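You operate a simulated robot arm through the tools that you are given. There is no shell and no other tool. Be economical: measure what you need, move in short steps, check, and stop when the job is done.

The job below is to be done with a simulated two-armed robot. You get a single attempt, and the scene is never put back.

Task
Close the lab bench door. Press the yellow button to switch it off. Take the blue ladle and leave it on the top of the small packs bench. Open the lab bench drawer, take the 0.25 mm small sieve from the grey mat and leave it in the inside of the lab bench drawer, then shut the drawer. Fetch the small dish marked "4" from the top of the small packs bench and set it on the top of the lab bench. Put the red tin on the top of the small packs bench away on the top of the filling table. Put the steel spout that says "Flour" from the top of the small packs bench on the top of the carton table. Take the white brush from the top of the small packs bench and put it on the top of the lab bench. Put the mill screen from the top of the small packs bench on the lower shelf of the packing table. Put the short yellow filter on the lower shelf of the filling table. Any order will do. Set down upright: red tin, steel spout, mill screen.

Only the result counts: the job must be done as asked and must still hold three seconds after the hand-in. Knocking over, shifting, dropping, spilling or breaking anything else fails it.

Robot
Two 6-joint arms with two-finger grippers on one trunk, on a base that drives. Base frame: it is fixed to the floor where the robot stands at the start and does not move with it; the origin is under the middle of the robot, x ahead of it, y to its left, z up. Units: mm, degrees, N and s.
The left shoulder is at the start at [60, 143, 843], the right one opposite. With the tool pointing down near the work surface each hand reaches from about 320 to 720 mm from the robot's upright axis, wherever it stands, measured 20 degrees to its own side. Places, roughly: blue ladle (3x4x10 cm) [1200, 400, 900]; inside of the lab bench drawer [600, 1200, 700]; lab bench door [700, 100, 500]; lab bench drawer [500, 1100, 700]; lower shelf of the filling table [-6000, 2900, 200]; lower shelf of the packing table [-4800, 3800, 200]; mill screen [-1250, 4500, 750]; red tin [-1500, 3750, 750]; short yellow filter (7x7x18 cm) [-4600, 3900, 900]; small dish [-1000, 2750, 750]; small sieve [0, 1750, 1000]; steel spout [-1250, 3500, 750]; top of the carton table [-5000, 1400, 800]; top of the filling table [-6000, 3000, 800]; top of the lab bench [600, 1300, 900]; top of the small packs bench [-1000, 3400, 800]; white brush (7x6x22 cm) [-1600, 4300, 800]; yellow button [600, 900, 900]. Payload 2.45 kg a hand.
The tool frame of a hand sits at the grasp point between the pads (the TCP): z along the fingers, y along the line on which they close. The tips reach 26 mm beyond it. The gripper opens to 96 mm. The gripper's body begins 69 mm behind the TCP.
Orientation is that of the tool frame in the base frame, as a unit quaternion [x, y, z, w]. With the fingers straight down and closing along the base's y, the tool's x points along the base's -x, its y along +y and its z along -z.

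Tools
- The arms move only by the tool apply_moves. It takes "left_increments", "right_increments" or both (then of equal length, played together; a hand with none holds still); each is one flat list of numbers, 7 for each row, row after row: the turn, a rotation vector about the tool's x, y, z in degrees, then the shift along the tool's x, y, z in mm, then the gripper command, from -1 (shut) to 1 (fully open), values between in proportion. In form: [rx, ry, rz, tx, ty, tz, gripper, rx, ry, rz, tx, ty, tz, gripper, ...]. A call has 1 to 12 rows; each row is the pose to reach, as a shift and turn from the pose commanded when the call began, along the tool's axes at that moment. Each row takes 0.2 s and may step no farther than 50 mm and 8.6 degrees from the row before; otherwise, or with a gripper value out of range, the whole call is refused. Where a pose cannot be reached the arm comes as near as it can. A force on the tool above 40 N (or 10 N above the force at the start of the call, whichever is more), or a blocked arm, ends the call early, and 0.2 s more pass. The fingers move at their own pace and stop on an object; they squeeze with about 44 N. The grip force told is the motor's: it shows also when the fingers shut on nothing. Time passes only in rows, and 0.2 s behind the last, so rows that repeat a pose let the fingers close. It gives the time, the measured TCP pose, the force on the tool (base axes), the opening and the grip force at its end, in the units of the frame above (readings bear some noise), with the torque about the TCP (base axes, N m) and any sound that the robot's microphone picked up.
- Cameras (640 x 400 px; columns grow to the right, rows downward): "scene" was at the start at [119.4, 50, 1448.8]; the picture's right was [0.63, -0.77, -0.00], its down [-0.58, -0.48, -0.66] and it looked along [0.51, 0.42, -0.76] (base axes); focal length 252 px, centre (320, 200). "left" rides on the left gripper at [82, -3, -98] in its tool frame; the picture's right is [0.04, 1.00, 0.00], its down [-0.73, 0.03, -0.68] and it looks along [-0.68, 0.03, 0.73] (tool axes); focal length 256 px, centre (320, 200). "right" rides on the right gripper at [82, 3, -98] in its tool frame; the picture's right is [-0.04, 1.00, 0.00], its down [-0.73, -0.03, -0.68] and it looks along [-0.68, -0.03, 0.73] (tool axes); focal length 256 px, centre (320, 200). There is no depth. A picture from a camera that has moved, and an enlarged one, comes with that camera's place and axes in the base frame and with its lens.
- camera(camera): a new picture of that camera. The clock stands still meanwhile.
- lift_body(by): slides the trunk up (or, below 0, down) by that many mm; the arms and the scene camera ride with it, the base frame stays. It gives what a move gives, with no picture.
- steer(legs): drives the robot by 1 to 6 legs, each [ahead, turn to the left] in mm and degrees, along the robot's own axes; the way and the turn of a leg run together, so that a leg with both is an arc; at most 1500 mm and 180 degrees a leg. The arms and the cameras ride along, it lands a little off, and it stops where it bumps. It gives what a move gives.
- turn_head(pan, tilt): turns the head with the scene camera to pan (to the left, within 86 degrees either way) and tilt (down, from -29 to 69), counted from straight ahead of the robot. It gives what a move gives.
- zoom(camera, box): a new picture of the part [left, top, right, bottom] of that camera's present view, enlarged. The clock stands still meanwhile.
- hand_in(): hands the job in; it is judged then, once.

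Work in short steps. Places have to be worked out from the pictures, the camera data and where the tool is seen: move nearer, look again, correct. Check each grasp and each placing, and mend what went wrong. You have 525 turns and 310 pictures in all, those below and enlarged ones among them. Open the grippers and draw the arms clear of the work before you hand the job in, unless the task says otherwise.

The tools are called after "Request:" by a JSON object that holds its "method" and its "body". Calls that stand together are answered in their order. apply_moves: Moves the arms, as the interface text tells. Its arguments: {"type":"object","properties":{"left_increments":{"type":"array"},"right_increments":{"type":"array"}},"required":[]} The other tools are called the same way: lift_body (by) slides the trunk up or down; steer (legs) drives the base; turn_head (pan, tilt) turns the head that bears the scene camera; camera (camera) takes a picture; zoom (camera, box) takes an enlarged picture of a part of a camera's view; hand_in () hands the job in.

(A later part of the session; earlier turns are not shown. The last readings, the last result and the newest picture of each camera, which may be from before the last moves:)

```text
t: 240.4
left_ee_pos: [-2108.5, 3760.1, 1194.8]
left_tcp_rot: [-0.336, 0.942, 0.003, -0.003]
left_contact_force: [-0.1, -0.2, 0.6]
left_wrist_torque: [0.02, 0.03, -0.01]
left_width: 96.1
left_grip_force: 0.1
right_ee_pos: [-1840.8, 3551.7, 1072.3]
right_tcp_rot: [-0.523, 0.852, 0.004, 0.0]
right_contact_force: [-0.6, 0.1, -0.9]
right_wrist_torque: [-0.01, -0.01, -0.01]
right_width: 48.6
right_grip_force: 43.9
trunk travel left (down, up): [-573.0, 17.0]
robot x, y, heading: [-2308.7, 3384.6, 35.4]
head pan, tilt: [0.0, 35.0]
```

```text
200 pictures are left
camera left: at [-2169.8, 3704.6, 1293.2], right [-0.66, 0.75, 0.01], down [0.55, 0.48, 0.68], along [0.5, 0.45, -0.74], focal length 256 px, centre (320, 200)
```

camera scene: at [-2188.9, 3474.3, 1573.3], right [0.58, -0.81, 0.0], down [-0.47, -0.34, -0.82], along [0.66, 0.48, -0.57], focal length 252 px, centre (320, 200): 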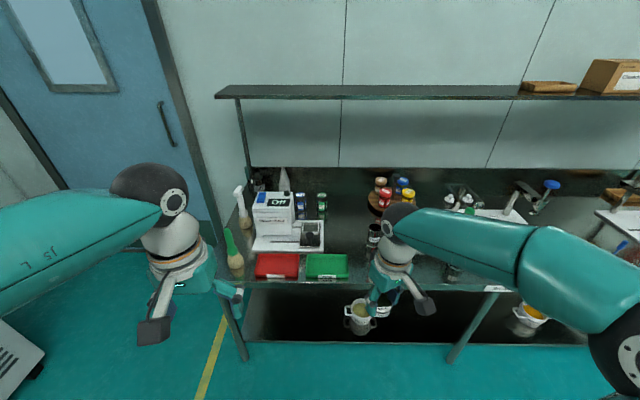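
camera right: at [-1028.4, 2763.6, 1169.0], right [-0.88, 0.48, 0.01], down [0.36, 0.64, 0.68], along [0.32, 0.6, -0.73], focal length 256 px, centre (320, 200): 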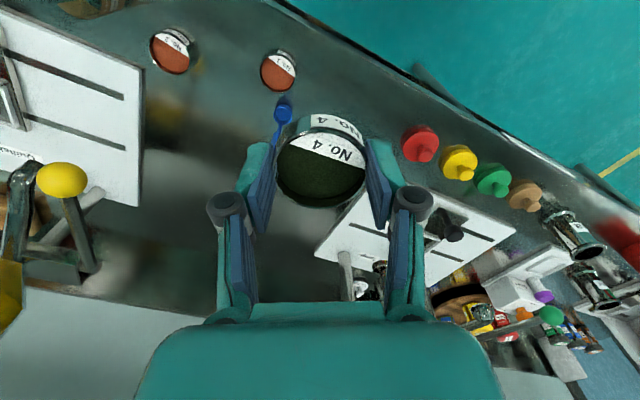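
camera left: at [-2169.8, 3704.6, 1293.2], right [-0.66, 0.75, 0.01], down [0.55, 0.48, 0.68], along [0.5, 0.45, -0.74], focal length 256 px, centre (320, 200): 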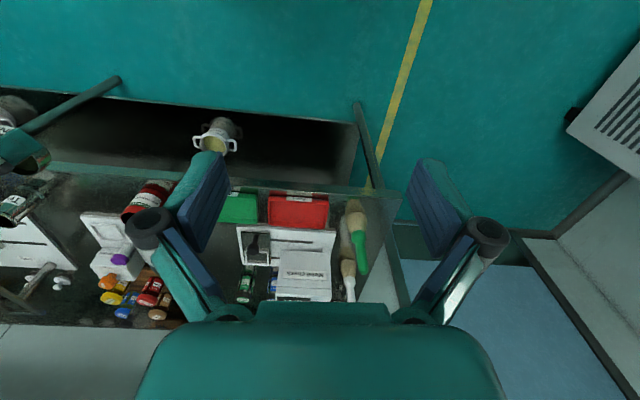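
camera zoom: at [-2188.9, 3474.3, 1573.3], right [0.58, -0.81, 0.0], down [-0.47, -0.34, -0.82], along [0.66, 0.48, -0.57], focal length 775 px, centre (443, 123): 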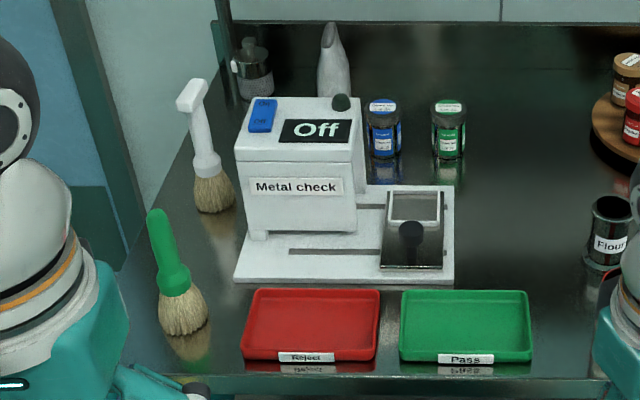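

White brush stands at about (-1662, 4293), handle up with a T-shaped top. Move the base nearer.

Request:
{"method": "steer", "body": {"legs": [[0, 21], [370, 0], [0, -21]]}}

Request:
{"method": "turn_head", "body": {"pan": 15, "tilt": 40}}

Request:
{"method": "camera", "body": {"camera": "left"}}

Request:
{"method": "camera", "body": {"camera": "scene"}}

```text
t: 245.2
left_ee_pos: [-1904.7, 4067.3, 1194.4]
left_tcp_rot: [-0.333, 0.943, 0.002, -0.002]
left_contact_force: [-0.6, 0.4, 0.5]
left_wrist_torque: [-0.02, -0.02, 0.0]
left_width: 96.0
left_grip_force: 0.1
right_ee_pos: [-1635.1, 3858.4, 1072.6]
right_tcp_rot: [-0.522, 0.853, 0.005, 0.001]
right_contact_force: [0.3, 0.3, -0.3]
right_wrist_torque: [0.01, 0.01, 0.03]
right_width: 48.5
right_grip_force: 44.1
trunk travel left (down, up): [-573.0, 17.0]
robot x, y, heading: [-2114.2, 3706.4, 35.5]
head pan, tilt: [0.0, 35.0]
```

```text
t: 246.0
left_ee_pos: [-1904.0, 4067.2, 1195.6]
left_tcp_rot: [-0.333, 0.943, 0.002, -0.003]
left_contact_force: [-0.3, 0.0, 0.3]
left_wrist_torque: [-0.07, 0.02, 0.01]
left_width: 95.7
left_grip_force: 0.0
right_ee_pos: [-1637.1, 3860.6, 1074.1]
right_tcp_rot: [-0.522, 0.853, 0.003, 0.001]
right_contact_force: [0.1, 0.0, -0.6]
right_wrist_torque: [0.04, 0.0, 0.01]
right_width: 49.0
right_grip_force: 44.0
trunk travel left (down, up): [-573.0, 17.0]
robot x, y, heading: [-2116.1, 3705.8, 35.7]
head pan, tilt: [15.0, 40.0]
```

```text
199 pictures are left
camera left: at [-1965.3, 4012.1, 1294.1], right [-0.66, 0.75, 0.01], down [0.56, 0.48, 0.68], along [0.51, 0.45, -0.74], focal length 256 px, centre (320, 200)
```

left: 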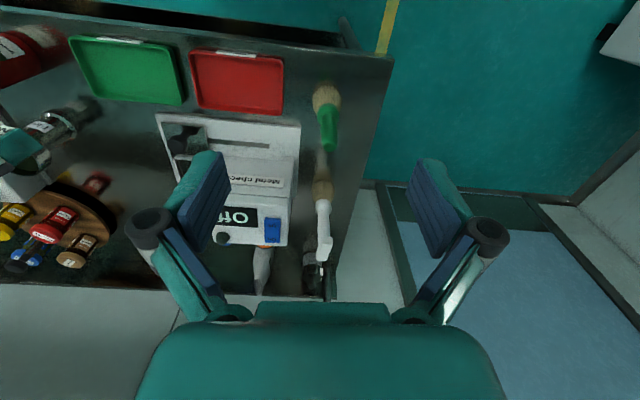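

```text
198 pictures are left
camera scene: at [-2011.9, 3809.4, 1565.8], right [0.77, -0.64, 0.0], down [-0.41, -0.5, -0.77], along [0.49, 0.59, -0.64], focal length 252 px, centre (320, 200)
```

scene: 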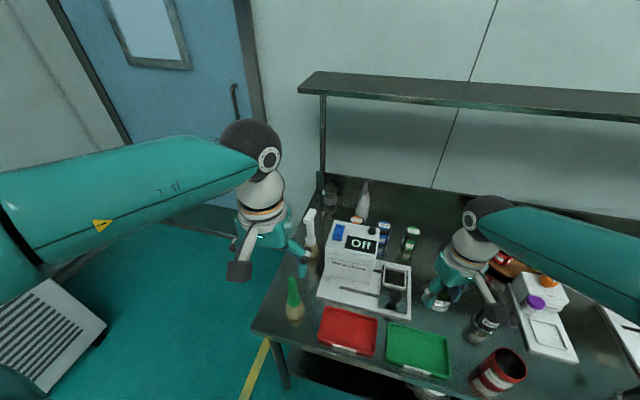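

Drive 80 mm closer and bring the left hand over the brush.

Request:
{"method": "steer", "body": {"legs": [[80, 0]]}}

Request:
{"method": "apply_moves", "body": {"left_increments": [0, 0, 0, -45, 4, 0, 1, 0, 0, 0, -90, 8, 0, 1, 0, 0, 0, -135, 12, 10, 1, 0, 0, 0, -175, 17, 25, 1, 0, 0, 0, -215, 22, 45, 1]}}

Request:
{"method": "camera", "body": {"camera": "left"}}

```text
t: 247.1
left_ee_pos: [-1836.8, 4114.4, 1194.9]
left_tcp_rot: [-0.334, 0.943, 0.002, -0.004]
left_contact_force: [1.1, -0.4, 0.4]
left_wrist_torque: [-0.02, 0.02, -0.01]
left_width: 96.5
left_grip_force: 0.1
right_ee_pos: [-1568.3, 3906.1, 1072.2]
right_tcp_rot: [-0.522, 0.853, 0.003, 0.0]
right_contact_force: [0.9, 0.8, -0.6]
right_wrist_torque: [-0.02, 0.02, 0.03]
right_width: 48.7
right_grip_force: 43.9
trunk travel left (down, up): [-573.0, 17.0]
robot x, y, heading: [-2046.5, 3754.5, 35.7]
head pan, tilt: [15.0, 40.0]
```

```text
t: 248.3
left_ee_pos: [-1685.2, 4266.3, 1148.6]
left_tcp_rot: [-0.333, 0.943, 0.001, -0.003]
left_contact_force: [0.0, 1.3, 0.0]
left_wrist_torque: [0.0, 0.03, -0.01]
left_width: 96.1
left_grip_force: 0.0
right_ee_pos: [-1568.9, 3905.6, 1073.8]
right_tcp_rot: [-0.521, 0.854, 0.004, 0.0]
right_contact_force: [0.3, 0.3, -1.3]
right_wrist_torque: [-0.03, 0.03, 0.01]
right_width: 49.0
right_grip_force: 43.9
trunk travel left (down, up): [-573.0, 17.0]
robot x, y, heading: [-2044.6, 3754.2, 35.6]
head pan, tilt: [15.0, 40.0]
```

```text
197 pictures are left
camera left: at [-1744.7, 4212.0, 1247.2], right [-0.66, 0.75, 0.01], down [0.56, 0.48, 0.68], along [0.5, 0.45, -0.74], focal length 256 px, centre (320, 200)
```

left: 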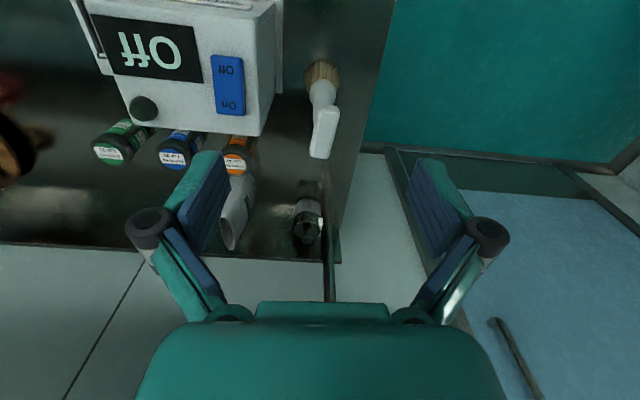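

The head runs front-to-back, so the standard closing direction fits. Narrow the opening to ~52 mm (machine box is close on the right) and go over it.

Request:
{"method": "apply_moves", "body": {"left_increments": [0, 0, 0, -25, 1, 20, 0.1, 0, 0, 0, -50, 2, 50, 0.1, 0, 0, 0, -60, 3, 90, 0.1, 0, 0, 0, -60, 3, 110, 0.1]}}

Request:
{"method": "camera", "body": {"camera": "left"}}

```text
t: 249.3
left_ee_pos: [-1641.4, 4307.5, 1039.7]
left_tcp_rot: [-0.334, 0.943, 0.002, -0.002]
left_contact_force: [-0.5, -0.7, 0.5]
left_wrist_torque: [0.0, -0.03, 0.0]
left_width: 52.4
left_grip_force: 0.0
left hand out of reach, approached as far as the arm can: row 2
right_ee_pos: [-1569.2, 3906.3, 1074.0]
right_tcp_rot: [-0.521, 0.854, 0.004, 0.001]
right_contact_force: [-0.3, 1.0, -0.3]
right_wrist_torque: [-0.04, -0.02, -0.03]
right_width: 48.5
right_grip_force: 44.5
trunk travel left (down, up): [-573.0, 17.0]
robot x, y, heading: [-2048.2, 3755.2, 35.2]
head pan, tilt: [15.0, 40.0]
```

```text
196 pictures are left
camera left: at [-1701.3, 4251.5, 1138.7], right [-0.66, 0.75, 0.01], down [0.56, 0.48, 0.68], along [0.51, 0.45, -0.74], focal length 256 px, centre (320, 200)
```

left: 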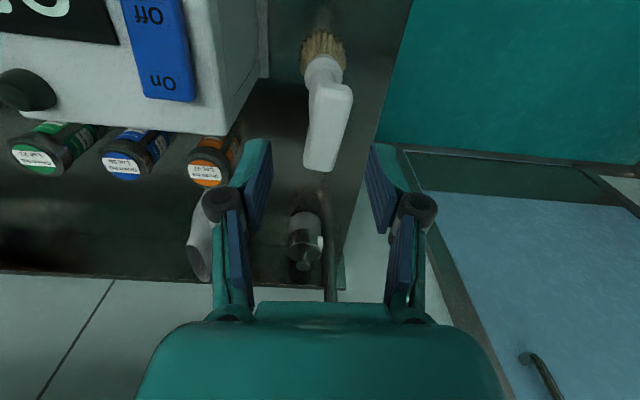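

Aligned after a 5 mm shift. Descend to z≈945 and close.

Request:
{"method": "apply_moves", "body": {"left_increments": [0, 0, 0, 0, 5, 30, 0.1, 0, 0, 0, 0, 5, 65, 0.1, 0, 0, 0, 0, 5, 95, 0.1, 0, 0, 0, 0, 5, 95, -0.5, 0, 0, 0, 0, 5, 95, -1, 0, 0, 0, 0, 5, 95, -1]}}

Request:
{"method": "camera", "body": {"camera": "left"}}

```text
t: 250.7
left_ee_pos: [-1644.6, 4310.2, 944.1]
left_tcp_rot: [-0.334, 0.943, 0.002, -0.002]
left_contact_force: [0.5, 0.2, 0.0]
left_wrist_torque: [-0.01, 0.01, 0.01]
left_width: 26.5
left_grip_force: 43.9
right_ee_pos: [-1570.2, 3906.1, 1073.2]
right_tcp_rot: [-0.521, 0.854, 0.004, 0.0]
right_contact_force: [-0.2, -0.8, -0.3]
right_wrist_torque: [-0.02, -0.01, -0.03]
right_width: 48.9
right_grip_force: 44.1
trunk travel left (down, up): [-573.0, 17.0]
robot x, y, heading: [-2047.6, 3751.3, 35.6]
head pan, tilt: [15.0, 40.0]
```

```text
195 pictures are left
camera left: at [-1705.2, 4255.2, 1043.4], right [-0.66, 0.75, 0.01], down [0.56, 0.48, 0.68], along [0.51, 0.45, -0.74], focal length 256 px, centre (320, 200)
```

left: 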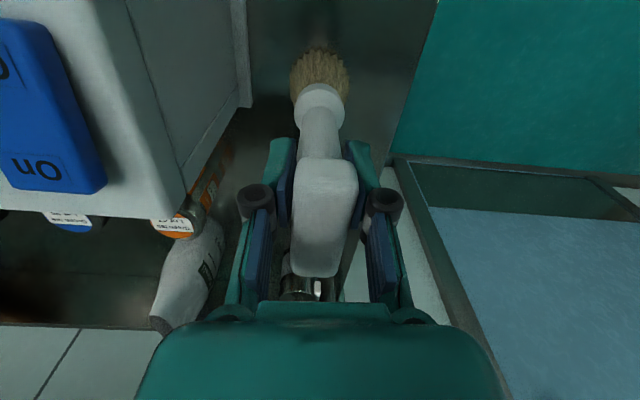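

Brush gripped. Lift it well clear and retract.

Request:
{"method": "apply_moves", "body": {"left_increments": [0, 0, 0, 0, 0, -45, -1, 0, 0, 0, 0, 0, -90, -1, 0, 0, 0, 5, 0, -135, -1, 0, 0, 0, 20, 0, -180, -1, 0, 0, 0, 40, 0, -220, -1, 0, 0, 0, 60, 0, -255, -1, 0, 0, 0, 80, 0, -285, -1, 0, 0, 0, 120, 0, -290, -1, 0, 0, 0, 165, 0, -290, -1, 0, 0, 0, 210, 0, -290, -1, 0, 0, 0, 255, 0, -290, -1, 0, 0, 0, 290, 0, -290, -1]}}

Request:
{"method": "camera", "body": {"camera": "scene"}}

Request:
{"method": "camera", "body": {"camera": "left"}}

```text
t: 253.3
left_ee_pos: [-1868.5, 4126.4, 1236.7]
left_tcp_rot: [-0.334, 0.942, 0.002, -0.002]
left_contact_force: [-0.2, -0.6, -0.8]
left_wrist_torque: [0.0, 0.0, 0.01]
left_width: 26.7
left_grip_force: 44.0
left hand out of reach, approached as far as the arm can: row 3, 4, 5, 6, 7
right_ee_pos: [-1570.7, 3906.4, 1075.0]
right_tcp_rot: [-0.521, 0.853, 0.004, 0.001]
right_contact_force: [0.2, 0.2, -0.6]
right_wrist_torque: [-0.01, -0.03, -0.02]
right_width: 49.0
right_grip_force: 44.2
trunk travel left (down, up): [-573.0, 17.0]
robot x, y, heading: [-2043.5, 3758.0, 35.3]
head pan, tilt: [15.0, 40.0]
```

```text
194 pictures are left
camera scene: at [-1946.8, 3855.3, 1565.9], right [0.77, -0.64, 0.0], down [-0.41, -0.5, -0.77], along [0.49, 0.59, -0.64], focal length 252 px, centre (320, 200)
```

scene: 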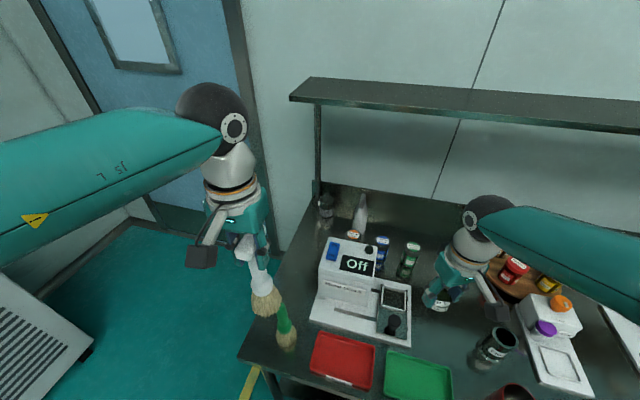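

```text
193 pictures are left
camera left: at [-1929.0, 4070.1, 1334.9], right [-0.66, 0.75, 0.01], down [0.56, 0.48, 0.68], along [0.51, 0.45, -0.74], focal length 256 px, centre (320, 200)
```

left: 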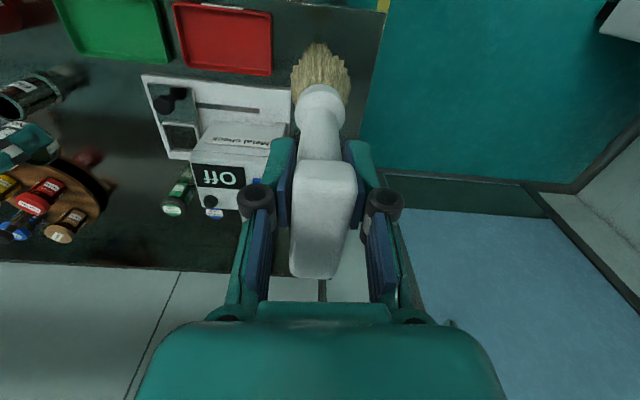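

Both held well; the green brush still stands. Back off and drive back along the aisle to the lab bench.

Request:
{"method": "steer", "body": {"legs": [[-400, 0]]}}

Request:
{"method": "steer", "body": {"legs": [[0, -50]]}}

Request:
{"method": "steer", "body": {"legs": [[0, -40]]}}

Request:
{"method": "steer", "body": {"legs": [[1500, 0], [1400, 0]]}}

Request:
{"method": "camera", "body": {"camera": "scene"}}

```text
t: 255.8
left_ee_pos: [-2194.5, 3892.1, 1237.4]
left_tcp_rot: [-0.333, 0.943, 0.003, -0.003]
left_contact_force: [-1.3, 0.3, -0.7]
left_wrist_torque: [-0.01, 0.0, -0.03]
left_width: 26.8
left_grip_force: 44.1
right_ee_pos: [-1895.8, 3670.6, 1074.2]
right_tcp_rot: [-0.521, 0.854, 0.004, 0.0]
right_contact_force: [-0.1, -0.5, -1.2]
right_wrist_torque: [0.02, -0.03, 0.03]
right_width: 49.2
right_grip_force: 43.9
trunk travel left (down, up): [-573.0, 17.0]
robot x, y, heading: [-2376.2, 3520.9, 35.6]
head pan, tilt: [15.0, 40.0]
```

```text
t: 258.7
left_ee_pos: [-1973.2, 3623.9, 1235.9]
left_tcp_rot: [0.094, 0.996, 0.003, -0.002]
left_contact_force: [-0.2, -1.1, -1.0]
left_wrist_torque: [0.0, 0.04, 0.02]
left_width: 26.6
left_grip_force: 44.1
right_ee_pos: [-1951.2, 3253.1, 1074.4]
right_tcp_rot: [-0.115, 0.993, 0.004, 0.002]
right_contact_force: [-0.1, 0.4, -0.2]
right_wrist_torque: [-0.01, 0.0, 0.01]
right_width: 48.9
right_grip_force: 43.9
trunk travel left (down, up): [-573.0, 17.0]
robot x, y, heading: [-2368.4, 3551.7, -13.9]
head pan, tilt: [15.0, 40.0]
```

```text
t: 261.2
left_ee_pos: [-2018.0, 3356.6, 1237.1]
left_tcp_rot: [0.426, 0.905, 0.003, 0.0]
left_contact_force: [1.0, 0.4, -1.4]
left_wrist_torque: [0.01, 0.0, 0.01]
left_width: 26.6
left_grip_force: 44.5
right_ee_pos: [-2235.0, 3056.3, 1075.0]
right_tcp_rot: [0.229, 0.973, 0.003, 0.003]
right_contact_force: [-0.2, 0.1, -0.2]
right_wrist_torque: [0.02, -0.03, -0.01]
right_width: 49.2
right_grip_force: 43.8
trunk travel left (down, up): [-573.0, 17.0]
robot x, y, heading: [-2345.2, 3569.9, -53.0]
head pan, tilt: [15.0, 40.0]
```

```text
t: 275.6
left_ee_pos: [-305.7, 975.0, 1238.0]
left_tcp_rot: [0.438, 0.899, 0.004, -0.001]
left_contact_force: [0.2, 0.1, 0.2]
left_wrist_torque: [0.04, 0.01, 0.0]
left_width: 26.9
left_grip_force: 44.0
right_ee_pos: [-531.4, 679.9, 1074.4]
right_tcp_rot: [0.242, 0.97, 0.003, 0.003]
right_contact_force: [0.1, 0.0, -0.1]
right_wrist_torque: [0.0, 0.01, 0.02]
right_width: 49.1
right_grip_force: 44.6
trunk travel left (down, up): [-573.0, 17.0]
robot x, y, heading: [-631.3, 1194.1, -55.0]
head pan, tilt: [15.0, 40.0]
```

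```text
192 pictures are left
camera scene: at [-528.1, 1090.1, 1565.7], right [-0.64, -0.77, 0.0], down [-0.49, 0.41, -0.77], along [0.59, -0.49, -0.64], focal length 252 px, centre (320, 200)
```

scene: 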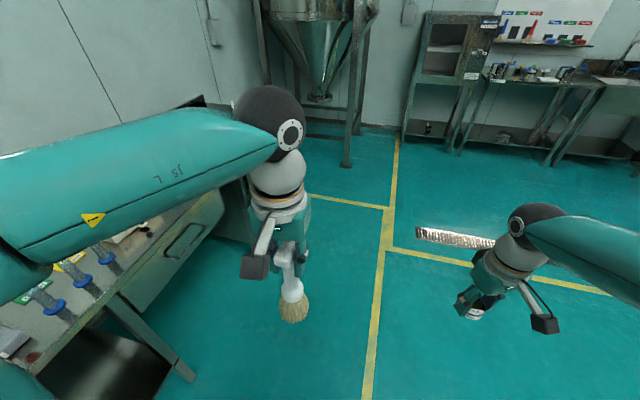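

Request:
{"method": "steer", "body": {"legs": [[0, 50]]}}

Request:
{"method": "steer", "body": {"legs": [[0, 40]]}}

Request:
{"method": "steer", "body": {"legs": [[350, 0]]}}

Request:
{"method": "camera", "body": {"camera": "scene"}}

Request:
{"method": "camera", "body": {"camera": "left"}}

```text
t: 278.5
left_ee_pos: [-251.5, 1299.4, 1238.4]
left_tcp_rot: [0.015, 1.0, 0.003, -0.002]
left_contact_force: [0.1, 0.1, -2.6]
left_wrist_torque: [0.0, 0.04, 0.05]
left_width: 26.7
left_grip_force: 44.1
right_ee_pos: [-169.6, 938.7, 1075.9]
right_tcp_rot: [-0.192, 0.981, 0.004, 0.001]
right_contact_force: [0.4, -0.9, -0.8]
right_wrist_torque: [0.01, -0.01, -0.01]
right_width: 49.0
right_grip_force: 43.5
trunk travel left (down, up): [-573.0, 17.0]
robot x, y, heading: [-632.3, 1159.1, -4.7]
head pan, tilt: [15.0, 40.0]
```

```text
t: 281.0
left_ee_pos: [-426.4, 1508.8, 1237.4]
left_tcp_rot: [-0.324, 0.946, 0.002, -0.002]
left_contact_force: [0.8, -0.3, -0.3]
left_wrist_torque: [0.01, 0.02, 0.01]
left_width: 26.5
left_grip_force: 44.3
right_ee_pos: [-134.0, 1282.3, 1076.3]
right_tcp_rot: [-0.514, 0.858, 0.004, -0.001]
right_contact_force: [-0.6, -0.5, -0.6]
right_wrist_torque: [-0.02, 0.03, -0.03]
right_width: 48.9
right_grip_force: 44.2
trunk travel left (down, up): [-573.0, 17.0]
robot x, y, heading: [-612.2, 1139.1, 34.5]
head pan, tilt: [15.0, 40.0]
```

```text
t: 283.3
left_ee_pos: [-137.5, 1710.8, 1238.7]
left_tcp_rot: [-0.325, 0.946, 0.002, -0.003]
left_contact_force: [-0.4, 0.2, 0.1]
left_wrist_torque: [-0.02, 0.01, -0.03]
left_width: 26.7
left_grip_force: 43.8
right_ee_pos: [155.6, 1485.8, 1075.7]
right_tcp_rot: [-0.516, 0.857, 0.003, -0.001]
right_contact_force: [0.2, 0.3, 0.1]
right_wrist_torque: [-0.03, -0.01, -0.01]
right_width: 48.6
right_grip_force: 43.6
trunk travel left (down, up): [-573.0, 17.0]
robot x, y, heading: [-322.9, 1338.2, 34.8]
head pan, tilt: [15.0, 40.0]
```

```text
191 pictures are left
camera scene: at [-218.6, 1440.8, 1565.6], right [0.76, -0.65, 0.0], down [-0.42, -0.49, -0.77], along [0.49, 0.58, -0.64], focal length 252 px, centre (320, 200)
```

scene: 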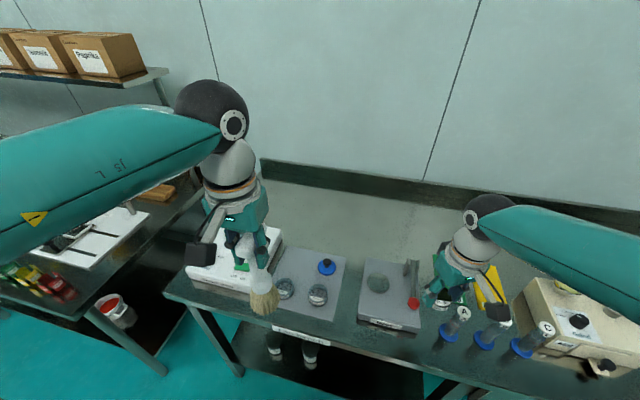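

```text
190 pictures are left
camera left: at [-198.5, 1655.8, 1337.2], right [-0.65, 0.76, 0.01], down [0.56, 0.47, 0.68], along [0.51, 0.44, -0.74], focal length 256 px, centre (320, 200)
```

left: 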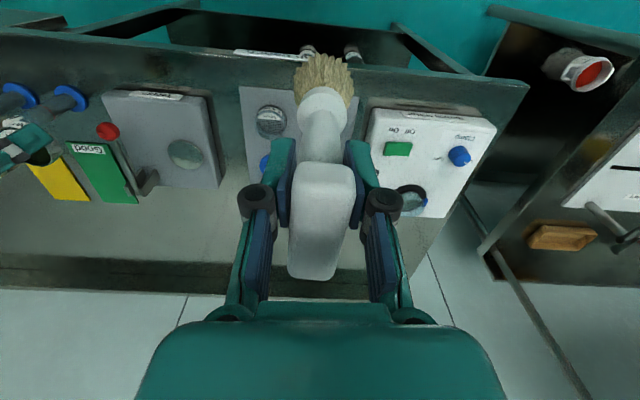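

Behind the grey mat the bench is free. I go 60 mm nearer (right hand raised a bit) and carry the brush to about (144, 1899).

Request:
{"method": "apply_moves", "body": {"right_increments": [0, 0, 0, 0, 0, -25, -0.5, 0, 0, 0, 0, 0, -50, -0.5]}}

Request:
{"method": "steer", "body": {"legs": [[60, 0]]}}

Request:
{"method": "apply_moves", "body": {"left_increments": [0, 0, 0, -47, -4, 0, -1, 0, 0, 0, -94, -8, 0, -1, 0, 0, 0, -141, -12, 10, -1, 0, 0, 0, -188, -16, 20, -1, 0, 0, 0, -234, -19, 30, -1, 0, 0, 0, -278, -21, 50, -1, 0, 0, 0, -278, -21, 90, -1, 0, 0, 0, -278, -21, 120, -1]}}

Request:
{"method": "camera", "body": {"camera": "left"}}

Request:
{"method": "camera", "body": {"camera": "scene"}}

```text
t: 283.9
left_ee_pos: [-137.2, 1710.8, 1239.1]
left_tcp_rot: [-0.326, 0.945, 0.002, -0.003]
left_contact_force: [-0.8, 0.3, -1.5]
left_wrist_torque: [-0.01, 0.0, 0.0]
left_width: 26.3
left_grip_force: 44.6
right_ee_pos: [155.7, 1483.9, 1123.9]
right_tcp_rot: [-0.516, 0.857, 0.004, -0.001]
right_contact_force: [0.6, 0.0, -0.6]
right_wrist_torque: [-0.03, 0.01, 0.05]
right_width: 48.8
right_grip_force: 43.9
trunk travel left (down, up): [-573.0, 17.0]
robot x, y, heading: [-324.5, 1340.1, 34.8]
head pan, tilt: [15.0, 40.0]
```

```text
t: 284.9
left_ee_pos: [-86.0, 1745.6, 1238.7]
left_tcp_rot: [-0.326, 0.945, 0.001, -0.005]
left_contact_force: [0.2, 0.5, -1.1]
left_wrist_torque: [-0.07, 0.04, 0.03]
left_width: 26.6
left_grip_force: 43.5
right_ee_pos: [207.8, 1518.2, 1123.5]
right_tcp_rot: [-0.516, 0.856, 0.005, -0.001]
right_contact_force: [0.7, 0.1, -0.8]
right_wrist_torque: [0.01, 0.07, 0.01]
right_width: 48.8
right_grip_force: 44.0
trunk travel left (down, up): [-573.0, 17.0]
robot x, y, heading: [-275.8, 1377.4, 34.6]
head pan, tilt: [15.0, 40.0]
```

```text
t: 286.6
left_ee_pos: [139.1, 1893.3, 1114.2]
left_tcp_rot: [-0.328, 0.945, 0.001, -0.003]
left_contact_force: [-0.7, -0.6, -1.0]
left_wrist_torque: [-0.01, 0.02, 0.0]
left_width: 26.4
left_grip_force: 44.4
left hand out of reach, approached as far as the arm can: row 5, 6, 7, 8
right_ee_pos: [205.6, 1518.4, 1124.6]
right_tcp_rot: [-0.516, 0.857, 0.004, -0.001]
right_contact_force: [0.3, 0.1, -0.6]
right_wrist_torque: [-0.02, -0.01, 0.02]
right_width: 48.7
right_grip_force: 44.3
trunk travel left (down, up): [-573.0, 17.0]
robot x, y, heading: [-272.7, 1373.1, 34.9]
head pan, tilt: [15.0, 40.0]
```

```text
189 pictures are left
camera left: at [79.1, 1838.5, 1212.9], right [-0.65, 0.76, 0.01], down [0.56, 0.48, 0.68], along [0.51, 0.44, -0.74], focal length 256 px, centre (320, 200)
```

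left: 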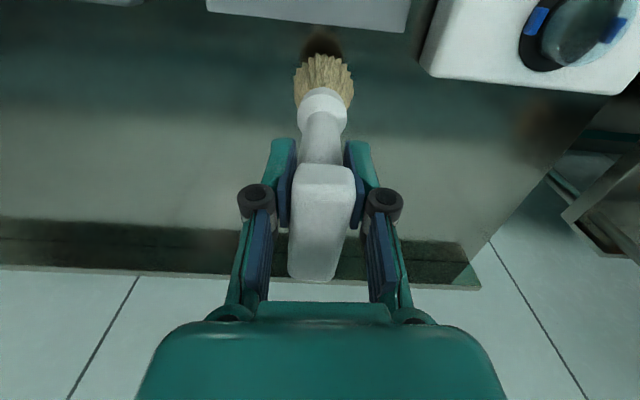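

```text
188 pictures are left
camera scene: at [-169.5, 1475.3, 1565.7], right [0.76, -0.64, 0.0], down [-0.42, -0.49, -0.77], along [0.49, 0.58, -0.64], focal length 252 px, centre (320, 200)
```

scene: 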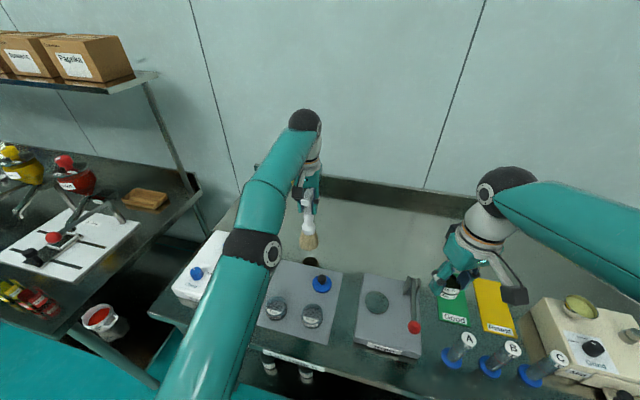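

Clear spot. Lower toward the surface (expected contact near z≈1065), last part in small steps.

Request:
{"method": "apply_moves", "body": {"left_increments": [0, 0, 0, 0, 0, 20, -1, 0, 0, 0, 0, 0, 38, -1, 0, 0, 0, 0, 0, 42, -1]}}

Request:
{"method": "apply_moves", "body": {"left_increments": [0, 0, 0, 0, 0, 3, -1, 0, 0, 0, 0, 0, 6, -1]}}

Request:
{"method": "camera", "body": {"camera": "left"}}

```text
t: 287.4
left_ee_pos: [139.8, 1894.0, 1073.3]
left_tcp_rot: [-0.327, 0.945, 0.002, -0.002]
left_contact_force: [-0.5, -0.3, -1.4]
left_wrist_torque: [-0.03, 0.03, -0.01]
left_width: 26.2
left_grip_force: 44.1
right_ee_pos: [205.5, 1518.6, 1125.9]
right_tcp_rot: [-0.516, 0.857, 0.004, -0.001]
right_contact_force: [0.5, 0.2, -0.5]
right_wrist_torque: [0.0, -0.03, -0.03]
right_width: 48.6
right_grip_force: 44.1
trunk travel left (down, up): [-573.0, 17.0]
robot x, y, heading: [-269.1, 1375.4, 34.7]
head pan, tilt: [15.0, 40.0]
```

```text
t: 288.1
left_ee_pos: [139.4, 1896.0, 1068.0]
left_tcp_rot: [-0.327, 0.945, 0.002, -0.002]
left_contact_force: [-0.5, 0.6, -0.7]
left_wrist_torque: [-0.05, 0.03, 0.02]
left_width: 26.5
left_grip_force: 44.2
right_ee_pos: [206.1, 1517.9, 1124.9]
right_tcp_rot: [-0.516, 0.857, 0.005, 0.0]
right_contact_force: [0.0, 0.3, -0.8]
right_wrist_torque: [0.0, 0.02, -0.04]
right_width: 48.9
right_grip_force: 43.6
trunk travel left (down, up): [-573.0, 17.0]
robot x, y, heading: [-270.5, 1374.2, 34.9]
head pan, tilt: [15.0, 40.0]
```

```text
187 pictures are left
camera left: at [78.4, 1840.3, 1166.3], right [-0.65, 0.76, 0.01], down [0.56, 0.48, 0.68], along [0.51, 0.44, -0.74], focal length 256 px, centre (320, 200)
```

left: 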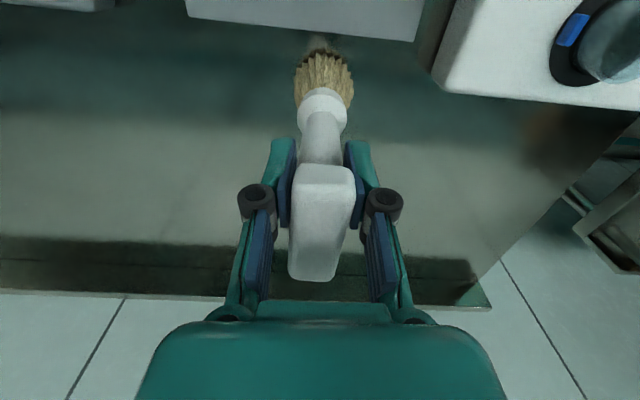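

Request:
{"method": "apply_moves", "body": {"left_increments": [0, 0, 0, 0, 0, 3, -1, 0, 0, 0, 0, 0, 5, -1]}}

Request:
{"method": "apply_moves", "body": {"left_increments": [0, 0, 0, 0, 0, 2, -1, 0, 0, 0, 0, 0, 4, -1]}}

```text
t: 288.6
left_ee_pos: [138.0, 1895.4, 1064.0]
left_tcp_rot: [-0.327, 0.945, 0.004, -0.002]
left_contact_force: [-1.3, 0.4, 3.2]
left_wrist_torque: [0.07, 0.16, -0.01]
left_width: 26.4
left_grip_force: 43.8
right_ee_pos: [205.9, 1519.3, 1127.0]
right_tcp_rot: [-0.516, 0.857, 0.004, 0.001]
right_contact_force: [1.3, 0.2, -0.2]
right_wrist_torque: [-0.03, -0.01, 0.01]
right_width: 49.0
right_grip_force: 43.9
trunk travel left (down, up): [-573.0, 17.0]
robot x, y, heading: [-272.8, 1374.8, 34.8]
head pan, tilt: [15.0, 40.0]
```

```text
t: 289.2
left_ee_pos: [139.4, 1895.0, 1063.7]
left_tcp_rot: [-0.327, 0.945, 0.003, 0.001]
left_contact_force: [-1.3, 0.3, 25.0]
left_wrist_torque: [-0.28, -0.13, -0.04]
left_width: 26.2
left_grip_force: 43.6
right_ee_pos: [204.4, 1516.7, 1127.7]
right_tcp_rot: [-0.516, 0.856, 0.004, 0.001]
right_contact_force: [1.0, 0.2, -0.5]
right_wrist_torque: [0.01, 0.0, 0.03]
right_width: 48.9
right_grip_force: 44.3
trunk travel left (down, up): [-573.0, 17.0]
robot x, y, heading: [-273.0, 1378.9, 34.8]
head pan, tilt: [15.0, 40.0]
```

Contact at 1064. Relieve, open slightly and lift off.

Request:
{"method": "apply_moves", "body": {"left_increments": [0, 0, 0, 0, 0, -4, -1, 0, 0, 0, 0, 0, -4, -0.3, 0, 0, 0, 0, 0, -4, 0, 0, 0, 0, 0, 0, -4, 0.2, 0, 0, 0, 0, 0, -30, 0.2, 0, 0, 0, 0, 0, -70, 0.2, 0, 0, 0, 0, 0, -110, 0.2]}}

Request:
{"method": "camera", "body": {"camera": "left"}}

```text
t: 290.9
left_ee_pos: [124.7, 1884.1, 1152.3]
left_tcp_rot: [-0.328, 0.945, 0.003, -0.003]
left_contact_force: [-0.1, 0.4, -0.2]
left_wrist_torque: [-0.01, 0.01, -0.01]
left_width: 57.7
left_grip_force: 0.2
left hand out of reach, approached as far as the arm can: row 6, 7
right_ee_pos: [205.1, 1518.4, 1125.0]
right_tcp_rot: [-0.516, 0.857, 0.003, 0.0]
right_contact_force: [-0.4, 0.0, -0.7]
right_wrist_torque: [0.02, 0.0, -0.04]
right_width: 48.7
right_grip_force: 44.0
trunk travel left (down, up): [-573.0, 17.0]
robot x, y, heading: [-276.2, 1373.8, 34.9]
head pan, tilt: [15.0, 40.0]
```

```text
186 pictures are left
camera left: at [63.9, 1828.9, 1250.2], right [-0.65, 0.76, 0.01], down [0.56, 0.47, 0.68], along [0.51, 0.44, -0.74], focal length 256 px, centre (320, 200)
```

left: 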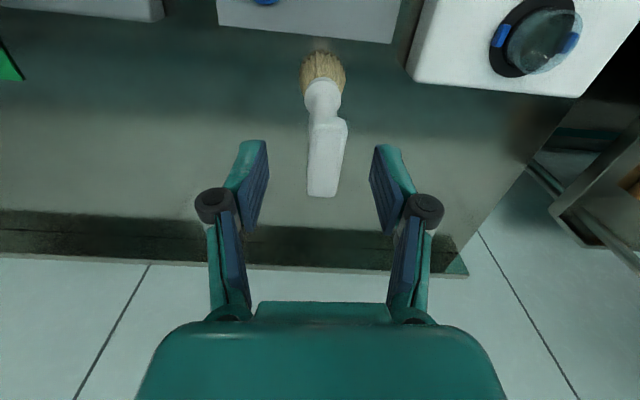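

Brush stands. Retract the left hand and check the area behind the tapper with the right camera.

Request:
{"method": "apply_moves", "body": {"left_increments": [0, 0, 0, 45, 0, -10, 0.2, 0, 0, 0, 90, 0, -20, 0.5, 0, 0, 0, 135, 0, -30, 1, 0, 0, 0, 180, 0, -30, 1, 0, 0, 0, 225, 0, -30, 1, 0, 0, 0, 270, 0, -30, 1]}}

Request:
{"method": "camera", "body": {"camera": "right"}}

```text
t: 292.2
left_ee_pos: [-85.1, 1714.2, 1182.3]
left_tcp_rot: [-0.327, 0.945, 0.001, -0.001]
left_contact_force: [-0.5, 0.6, 0.5]
left_wrist_torque: [0.0, -0.03, -0.01]
left_width: 95.8
left_grip_force: 0.0
right_ee_pos: [204.4, 1517.8, 1126.0]
right_tcp_rot: [-0.516, 0.856, 0.004, 0.0]
right_contact_force: [0.2, -0.2, -0.6]
right_wrist_torque: [0.01, -0.02, 0.0]
right_width: 48.8
right_grip_force: 44.0
trunk travel left (down, up): [-573.0, 17.0]
robot x, y, heading: [-275.1, 1375.0, 34.8]
head pan, tilt: [15.0, 40.0]
```

```text
185 pictures are left
camera right: at [163.3, 1445.0, 1225.2], right [-0.86, 0.5, 0.01], down [0.37, 0.63, 0.68], along [0.34, 0.59, -0.73], focal length 256 px, centre (320, 200)
```

right: 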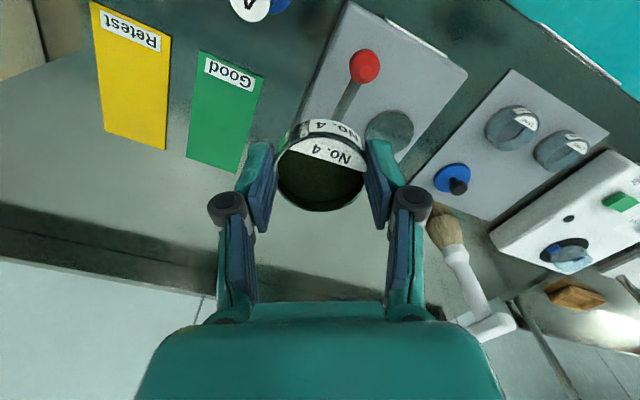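

Place spot for the dish: about (232, 1729), behind the tapper. Move over it level, then down.

Request:
{"method": "apply_moves", "body": {"right_increments": [0, 0, 0, -40, 15, 0, -0.5, 0, 0, 0, -80, 30, 0, -0.5, 0, 0, 0, -120, 45, 0, -0.5, 0, 0, 0, -160, 60, 0, -0.5, 0, 0, 0, -199, 74, 0, -0.5, 0, 0, 0, -199, 74, 40, -0.5, 0, 0, 0, -199, 74, 80, -0.5, 0, 0, 0, -199, 74, 120, -0.5, 0, 0, 0, -199, 74, 150, -0.5]}}

Request:
{"method": "camera", "body": {"camera": "right"}}

Request:
{"method": "camera", "body": {"camera": "scene"}}

```text
t: 294.2
left_ee_pos: [-83.8, 1716.5, 1182.7]
left_tcp_rot: [-0.328, 0.945, 0.002, -0.004]
left_contact_force: [0.8, 0.8, -0.4]
left_wrist_torque: [-0.03, 0.0, 0.0]
left_width: 96.0
left_grip_force: 0.1
right_ee_pos: [232.4, 1730.8, 975.7]
right_tcp_rot: [-0.515, 0.857, 0.004, -0.002]
right_contact_force: [0.0, 0.0, -0.5]
right_wrist_torque: [0.0, 0.01, 0.02]
right_width: 48.7
right_grip_force: 43.6
right hand out of reach, approached as far as the arm can: row 5, 6
trunk travel left (down, up): [-573.0, 17.0]
robot x, y, heading: [-272.1, 1374.7, 34.9]
head pan, tilt: [15.0, 40.0]
```

```text
184 pictures are left
camera right: at [192.3, 1657.7, 1074.1], right [-0.86, 0.5, 0.01], down [0.37, 0.63, 0.68], along [0.34, 0.59, -0.73], focal length 256 px, centre (320, 200)
```

right: 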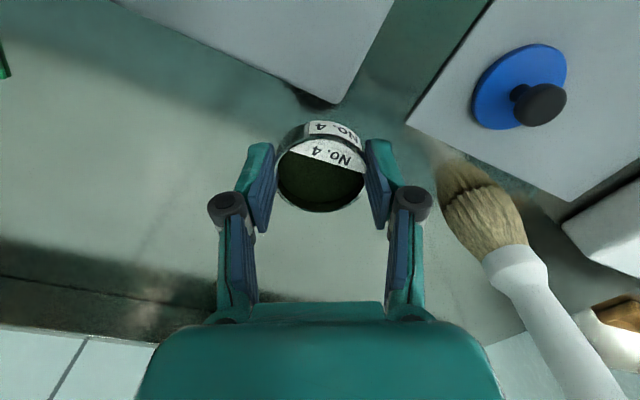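

```text
183 pictures are left
camera scene: at [-169.0, 1475.6, 1565.6], right [0.76, -0.64, 0.0], down [-0.42, -0.49, -0.76], along [0.49, 0.58, -0.64], focal length 252 px, centre (320, 200)
```

scene: 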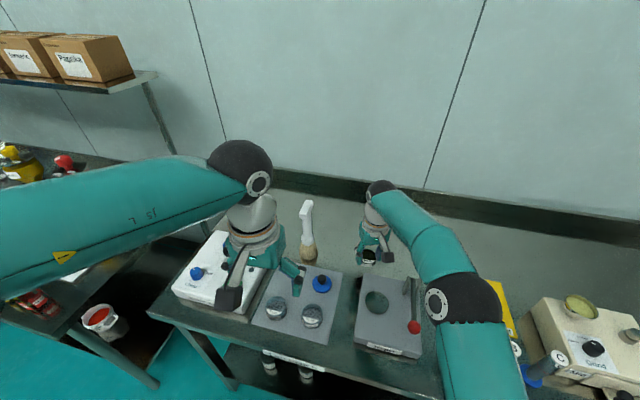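

Request:
{"method": "apply_moves", "body": {"right_increments": [0, 0, 0, 0, 0, 35, -0.5, 0, 0, 0, 0, 0, 54, -0.5, 0, 0, 0, 0, 0, 58, -0.5]}}

Request:
{"method": "apply_moves", "body": {"right_increments": [0, 0, 0, 0, 0, 2, -0.5, 0, 0, 0, 0, 0, 3, -0.5]}}

Request:
{"method": "apply_moves", "body": {"right_increments": [0, 0, 0, 0, 0, 2, -0.5, 0, 0, 0, 0, 0, 3, -0.5]}}

```text
t: 295.1
left_ee_pos: [-84.1, 1716.1, 1182.1]
left_tcp_rot: [-0.327, 0.945, 0.002, -0.004]
left_contact_force: [0.1, 0.0, -0.4]
left_wrist_torque: [0.0, -0.01, 0.04]
left_width: 95.9
left_grip_force: 0.1
right_ee_pos: [234.4, 1729.5, 913.3]
right_tcp_rot: [-0.516, 0.857, 0.003, -0.002]
right_contact_force: [7.8, 5.8, -4.1]
right_wrist_torque: [0.04, -0.13, -0.01]
right_width: 51.3
right_grip_force: 44.3
trunk travel left (down, up): [-573.0, 17.0]
robot x, y, heading: [-272.8, 1373.3, 34.9]
head pan, tilt: [15.0, 40.0]
```

```text
t: 295.6
left_ee_pos: [-83.3, 1715.6, 1182.0]
left_tcp_rot: [-0.327, 0.945, 0.002, -0.004]
left_contact_force: [-0.3, -0.4, -0.4]
left_wrist_torque: [0.01, 0.03, -0.03]
left_width: 96.0
left_grip_force: 0.1
right_ee_pos: [233.5, 1730.0, 914.4]
right_tcp_rot: [-0.516, 0.857, 0.004, -0.001]
right_contact_force: [6.9, 2.6, -1.3]
right_wrist_torque: [0.03, -0.07, 0.02]
right_width: 51.0
right_grip_force: 44.2
trunk travel left (down, up): [-573.0, 17.0]
robot x, y, heading: [-273.6, 1376.5, 35.1]
head pan, tilt: [15.0, 40.0]
```

```text
t: 296.2
left_ee_pos: [-83.7, 1715.6, 1183.4]
left_tcp_rot: [-0.327, 0.945, 0.002, -0.003]
left_contact_force: [0.5, 0.2, -0.2]
left_wrist_torque: [0.01, -0.02, -0.03]
left_width: 96.2
left_grip_force: 0.1
right_ee_pos: [231.9, 1730.6, 912.4]
right_tcp_rot: [-0.516, 0.857, 0.004, 0.001]
right_contact_force: [6.1, 4.1, 3.0]
right_wrist_torque: [0.07, 0.01, 0.01]
right_width: 51.2
right_grip_force: 44.2
trunk travel left (down, up): [-573.0, 17.0]
robot x, y, heading: [-275.4, 1374.2, 34.7]
head pan, tilt: [15.0, 40.0]
```

Request:
{"method": "camera", "body": {"camera": "right"}}

```text
182 pictures are left
camera right: at [192.5, 1658.2, 1011.4], right [-0.86, 0.5, 0.01], down [0.37, 0.63, 0.68], along [0.34, 0.59, -0.73], focal length 256 px, centre (320, 200)
```

right: 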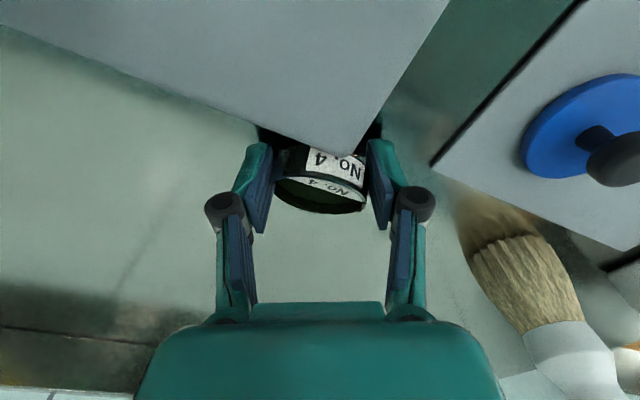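

The dish's near side caught the tapper's corner and tilted. Raise at once and inspect.

Request:
{"method": "apply_moves", "body": {"right_increments": [0, 0, 0, -5, 0, -10, -0.5, 0, 0, 0, -10, 0, -25, -0.5, 0, 0, 0, -10, 0, -50, -0.5]}}

Request:
{"method": "camera", "body": {"camera": "right"}}

Request:
{"method": "zoom", "body": {"camera": "scene", "box": [320, 200, 440, 360]}}

```text
t: 297.1
left_ee_pos: [-84.1, 1713.9, 1182.4]
left_tcp_rot: [-0.327, 0.945, 0.002, -0.002]
left_contact_force: [-0.1, 0.1, 0.2]
left_wrist_torque: [0.03, 0.05, 0.02]
left_width: 96.0
left_grip_force: 0.0
right_ee_pos: [238.0, 1736.9, 963.5]
right_tcp_rot: [-0.516, 0.857, 0.003, -0.001]
right_contact_force: [0.1, -0.8, -1.4]
right_wrist_torque: [0.0, -0.09, 0.01]
right_width: 51.1
right_grip_force: 44.0
trunk travel left (down, up): [-573.0, 17.0]
robot x, y, heading: [-272.5, 1375.7, 34.7]
head pan, tilt: [15.0, 40.0]
```

```text
181 pictures are left
camera right: at [196.9, 1665.1, 1062.5], right [-0.86, 0.5, 0.01], down [0.37, 0.63, 0.68], along [0.34, 0.59, -0.73], focal length 256 px, centre (320, 200)
```

right: 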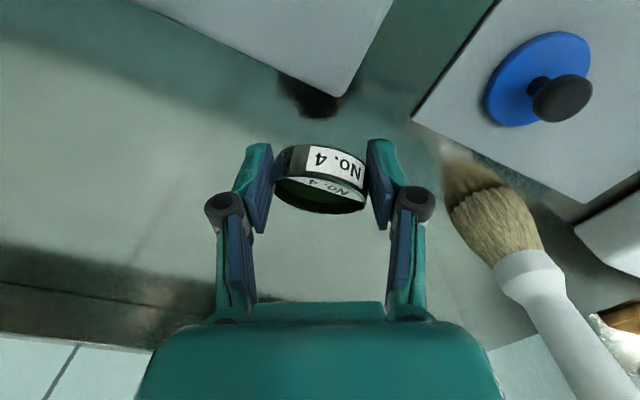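

```text
2.50 times, centred on (380, 280) of scene
camera zoom: at [-170.7, 1474.0, 1565.8], right [0.76, -0.64, 0.0], down [-0.41, -0.49, -0.77], along [0.49, 0.59, -0.64], focal length 630 px, centre (170, 0)
```

zoom: 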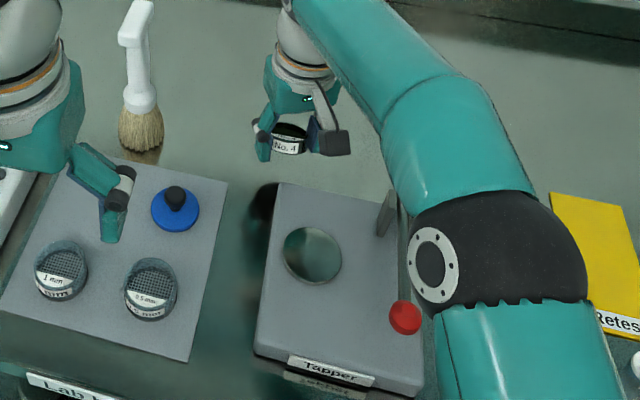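

The dish is tilted about 30° in the grip (no spill seen). I raise, move to a freer spot further back, and tilt the hand −30° to level the dish.

Request:
{"method": "apply_moves", "body": {"right_increments": [0, 0, 0, -15, -5, -20, -0.5, 0, 0, 0, -35, -12, -40, -0.5, 0, -6, 0, -52, -20, -40, -0.5, 0, -12, 0, -52, -20, -40, -0.5, 0, -18, 0, -52, -20, -40, -0.5, 0, -24, 0, -52, -20, -40, -0.5, 0, -30, 0, -52, -20, -40, -0.5]}}

Request:
{"method": "camera", "body": {"camera": "right"}}

Request:
{"method": "zoom", "body": {"camera": "scene", "box": [320, 180, 440, 300]}}

```text
t: 298.6
left_ee_pos: [-84.3, 1714.5, 1182.5]
left_tcp_rot: [-0.327, 0.945, 0.002, -0.003]
left_contact_force: [1.0, 0.8, 0.4]
left_wrist_torque: [0.01, -0.02, -0.01]
left_width: 96.2
left_grip_force: 0.1
right_ee_pos: [278.6, 1774.9, 1004.2]
right_tcp_rot: [-0.496, 0.828, 0.138, 0.223]
right_contact_force: [-0.7, -0.4, -0.4]
right_wrist_torque: [-0.01, -0.03, 0.0]
right_width: 51.2
right_grip_force: 43.1
right hand out of reach, approached as far as the arm can: row 1, 2, 3
trunk travel left (down, up): [-573.0, 17.0]
robot x, y, heading: [-274.2, 1377.0, 35.1]
head pan, tilt: [15.0, 40.0]
```

```text
179 pictures are left
camera right: at [219.8, 1668.4, 1048.5], right [-0.87, 0.5, 0.03], down [0.17, 0.24, 0.96], along [0.47, 0.83, -0.29], focal length 256 px, centre (320, 200)
```

right: 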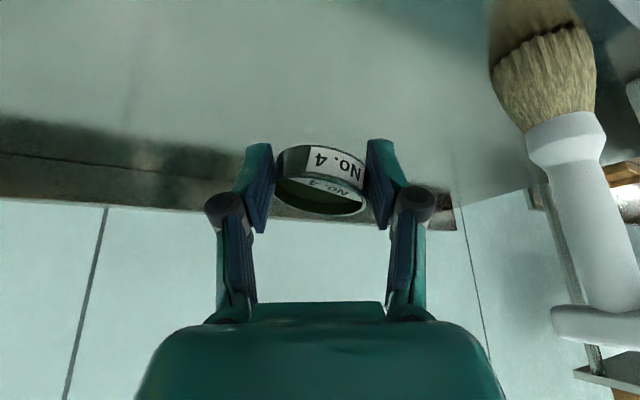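

```text
3.33 times, centred on (380, 240) of scene
camera zoom: at [-170.5, 1473.8, 1565.8], right [0.76, -0.64, 0.0], down [-0.41, -0.49, -0.77], along [0.49, 0.59, -0.64], focal length 840 px, centre (120, 67)
```

zoom: 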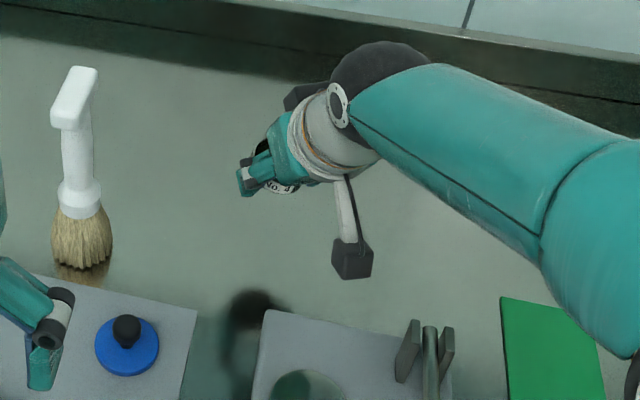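

Dish looks level now. Descend vertically (tool is tilted, so mixed x/z shifts).

Request:
{"method": "apply_moves", "body": {"right_increments": [0, 0, 0, 20, 0, 34.6, -0.5, 0, 0, 0, 37.5, 0, 65, -0.5, 0, 0, 0, 42, 0, 72.7, -0.5]}}

Request:
{"method": "camera", "body": {"camera": "right"}}

Request:
{"method": "zoom", "body": {"camera": "scene", "box": [320, 180, 440, 300]}}

```text
t: 299.4
left_ee_pos: [-84.2, 1713.8, 1182.5]
left_tcp_rot: [-0.327, 0.945, 0.002, -0.003]
left_contact_force: [-0.3, -0.1, -1.3]
left_wrist_torque: [-0.01, -0.02, 0.0]
left_width: 95.9
left_grip_force: 0.1
right_ee_pos: [279.9, 1775.2, 917.5]
right_tcp_rot: [-0.497, 0.828, 0.137, 0.221]
right_contact_force: [-0.4, -0.3, -0.3]
right_wrist_torque: [0.0, -0.01, -0.02]
right_width: 50.9
right_grip_force: 44.0
trunk travel left (down, up): [-573.0, 17.0]
robot x, y, heading: [-267.4, 1374.8, 34.6]
head pan, tilt: [15.0, 40.0]
```

```text
177 pictures are left
camera right: at [221.1, 1669.2, 962.7], right [-0.87, 0.5, 0.03], down [0.17, 0.24, 0.96], along [0.47, 0.83, -0.29], focal length 256 px, centre (320, 200)
```

right: 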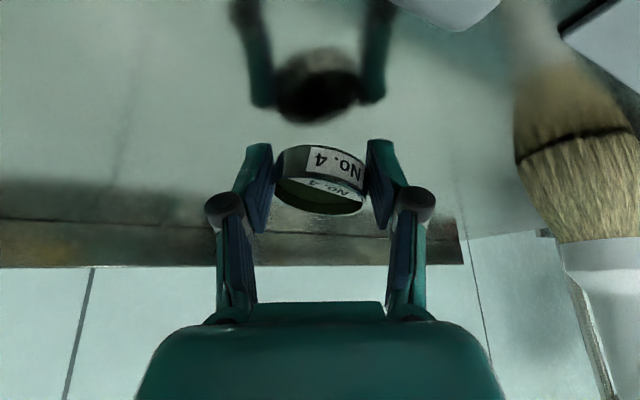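

```text
3.33 times, centred on (380, 240) of scene
camera zoom: at [-169.9, 1474.4, 1565.7], right [0.76, -0.64, 0.0], down [-0.41, -0.49, -0.77], along [0.49, 0.59, -0.64], focal length 840 px, centre (120, 67)
```

zoom: 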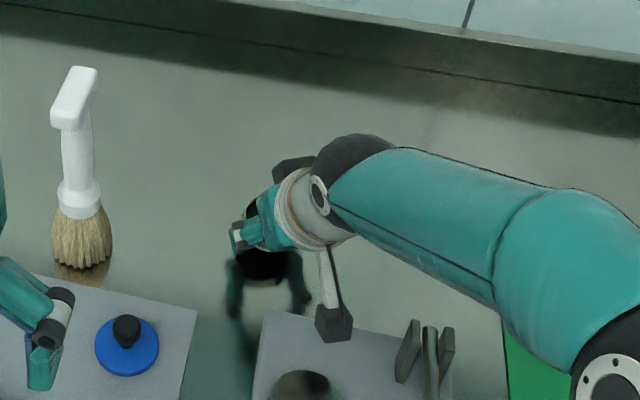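

Request:
{"method": "apply_moves", "body": {"right_increments": [0, 0, 0, 1.5, 0, 2.6, -0.5, 0, 0, 0, 2.5, 0, 4.3, -0.5]}}

Request:
{"method": "apply_moves", "body": {"right_increments": [0, 0, 0, 1, 0, 1.7, -0.5]}}

Request:
{"method": "camera", "body": {"camera": "right"}}

```text
t: 300.1
left_ee_pos: [-83.7, 1714.4, 1182.5]
left_tcp_rot: [-0.326, 0.945, 0.002, -0.003]
left_contact_force: [-0.3, 0.5, 0.4]
left_wrist_torque: [0.02, 0.0, 0.0]
left_width: 96.0
left_grip_force: 0.1
right_ee_pos: [279.2, 1775.1, 914.8]
right_tcp_rot: [-0.496, 0.828, 0.137, 0.221]
right_contact_force: [0.8, -0.6, -0.5]
right_wrist_torque: [-0.01, -0.02, -0.01]
right_width: 51.2
right_grip_force: 44.0
trunk travel left (down, up): [-573.0, 17.0]
robot x, y, heading: [-276.8, 1374.3, 34.8]
head pan, tilt: [15.0, 40.0]
```

```text
t: 300.4
left_ee_pos: [-83.4, 1714.8, 1182.7]
left_tcp_rot: [-0.326, 0.945, 0.002, -0.002]
left_contact_force: [0.5, 0.7, -0.3]
left_wrist_torque: [-0.02, -0.03, -0.01]
left_width: 96.0
left_grip_force: 0.1
right_ee_pos: [279.7, 1776.4, 910.8]
right_tcp_rot: [-0.496, 0.828, 0.137, 0.221]
right_contact_force: [0.3, 0.0, -0.3]
right_wrist_torque: [-0.01, 0.02, -0.04]
right_width: 51.1
right_grip_force: 44.5
trunk travel left (down, up): [-573.0, 17.0]
robot x, y, heading: [-275.4, 1371.3, 34.7]
head pan, tilt: [15.0, 40.0]
```

```text
175 pictures are left
camera right: at [220.4, 1670.0, 956.2], right [-0.87, 0.5, 0.03], down [0.17, 0.24, 0.96], along [0.47, 0.83, -0.29], focal length 256 px, centre (320, 200)
```

right: 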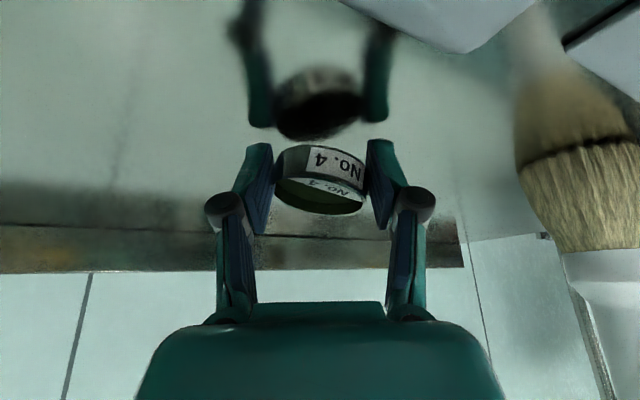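

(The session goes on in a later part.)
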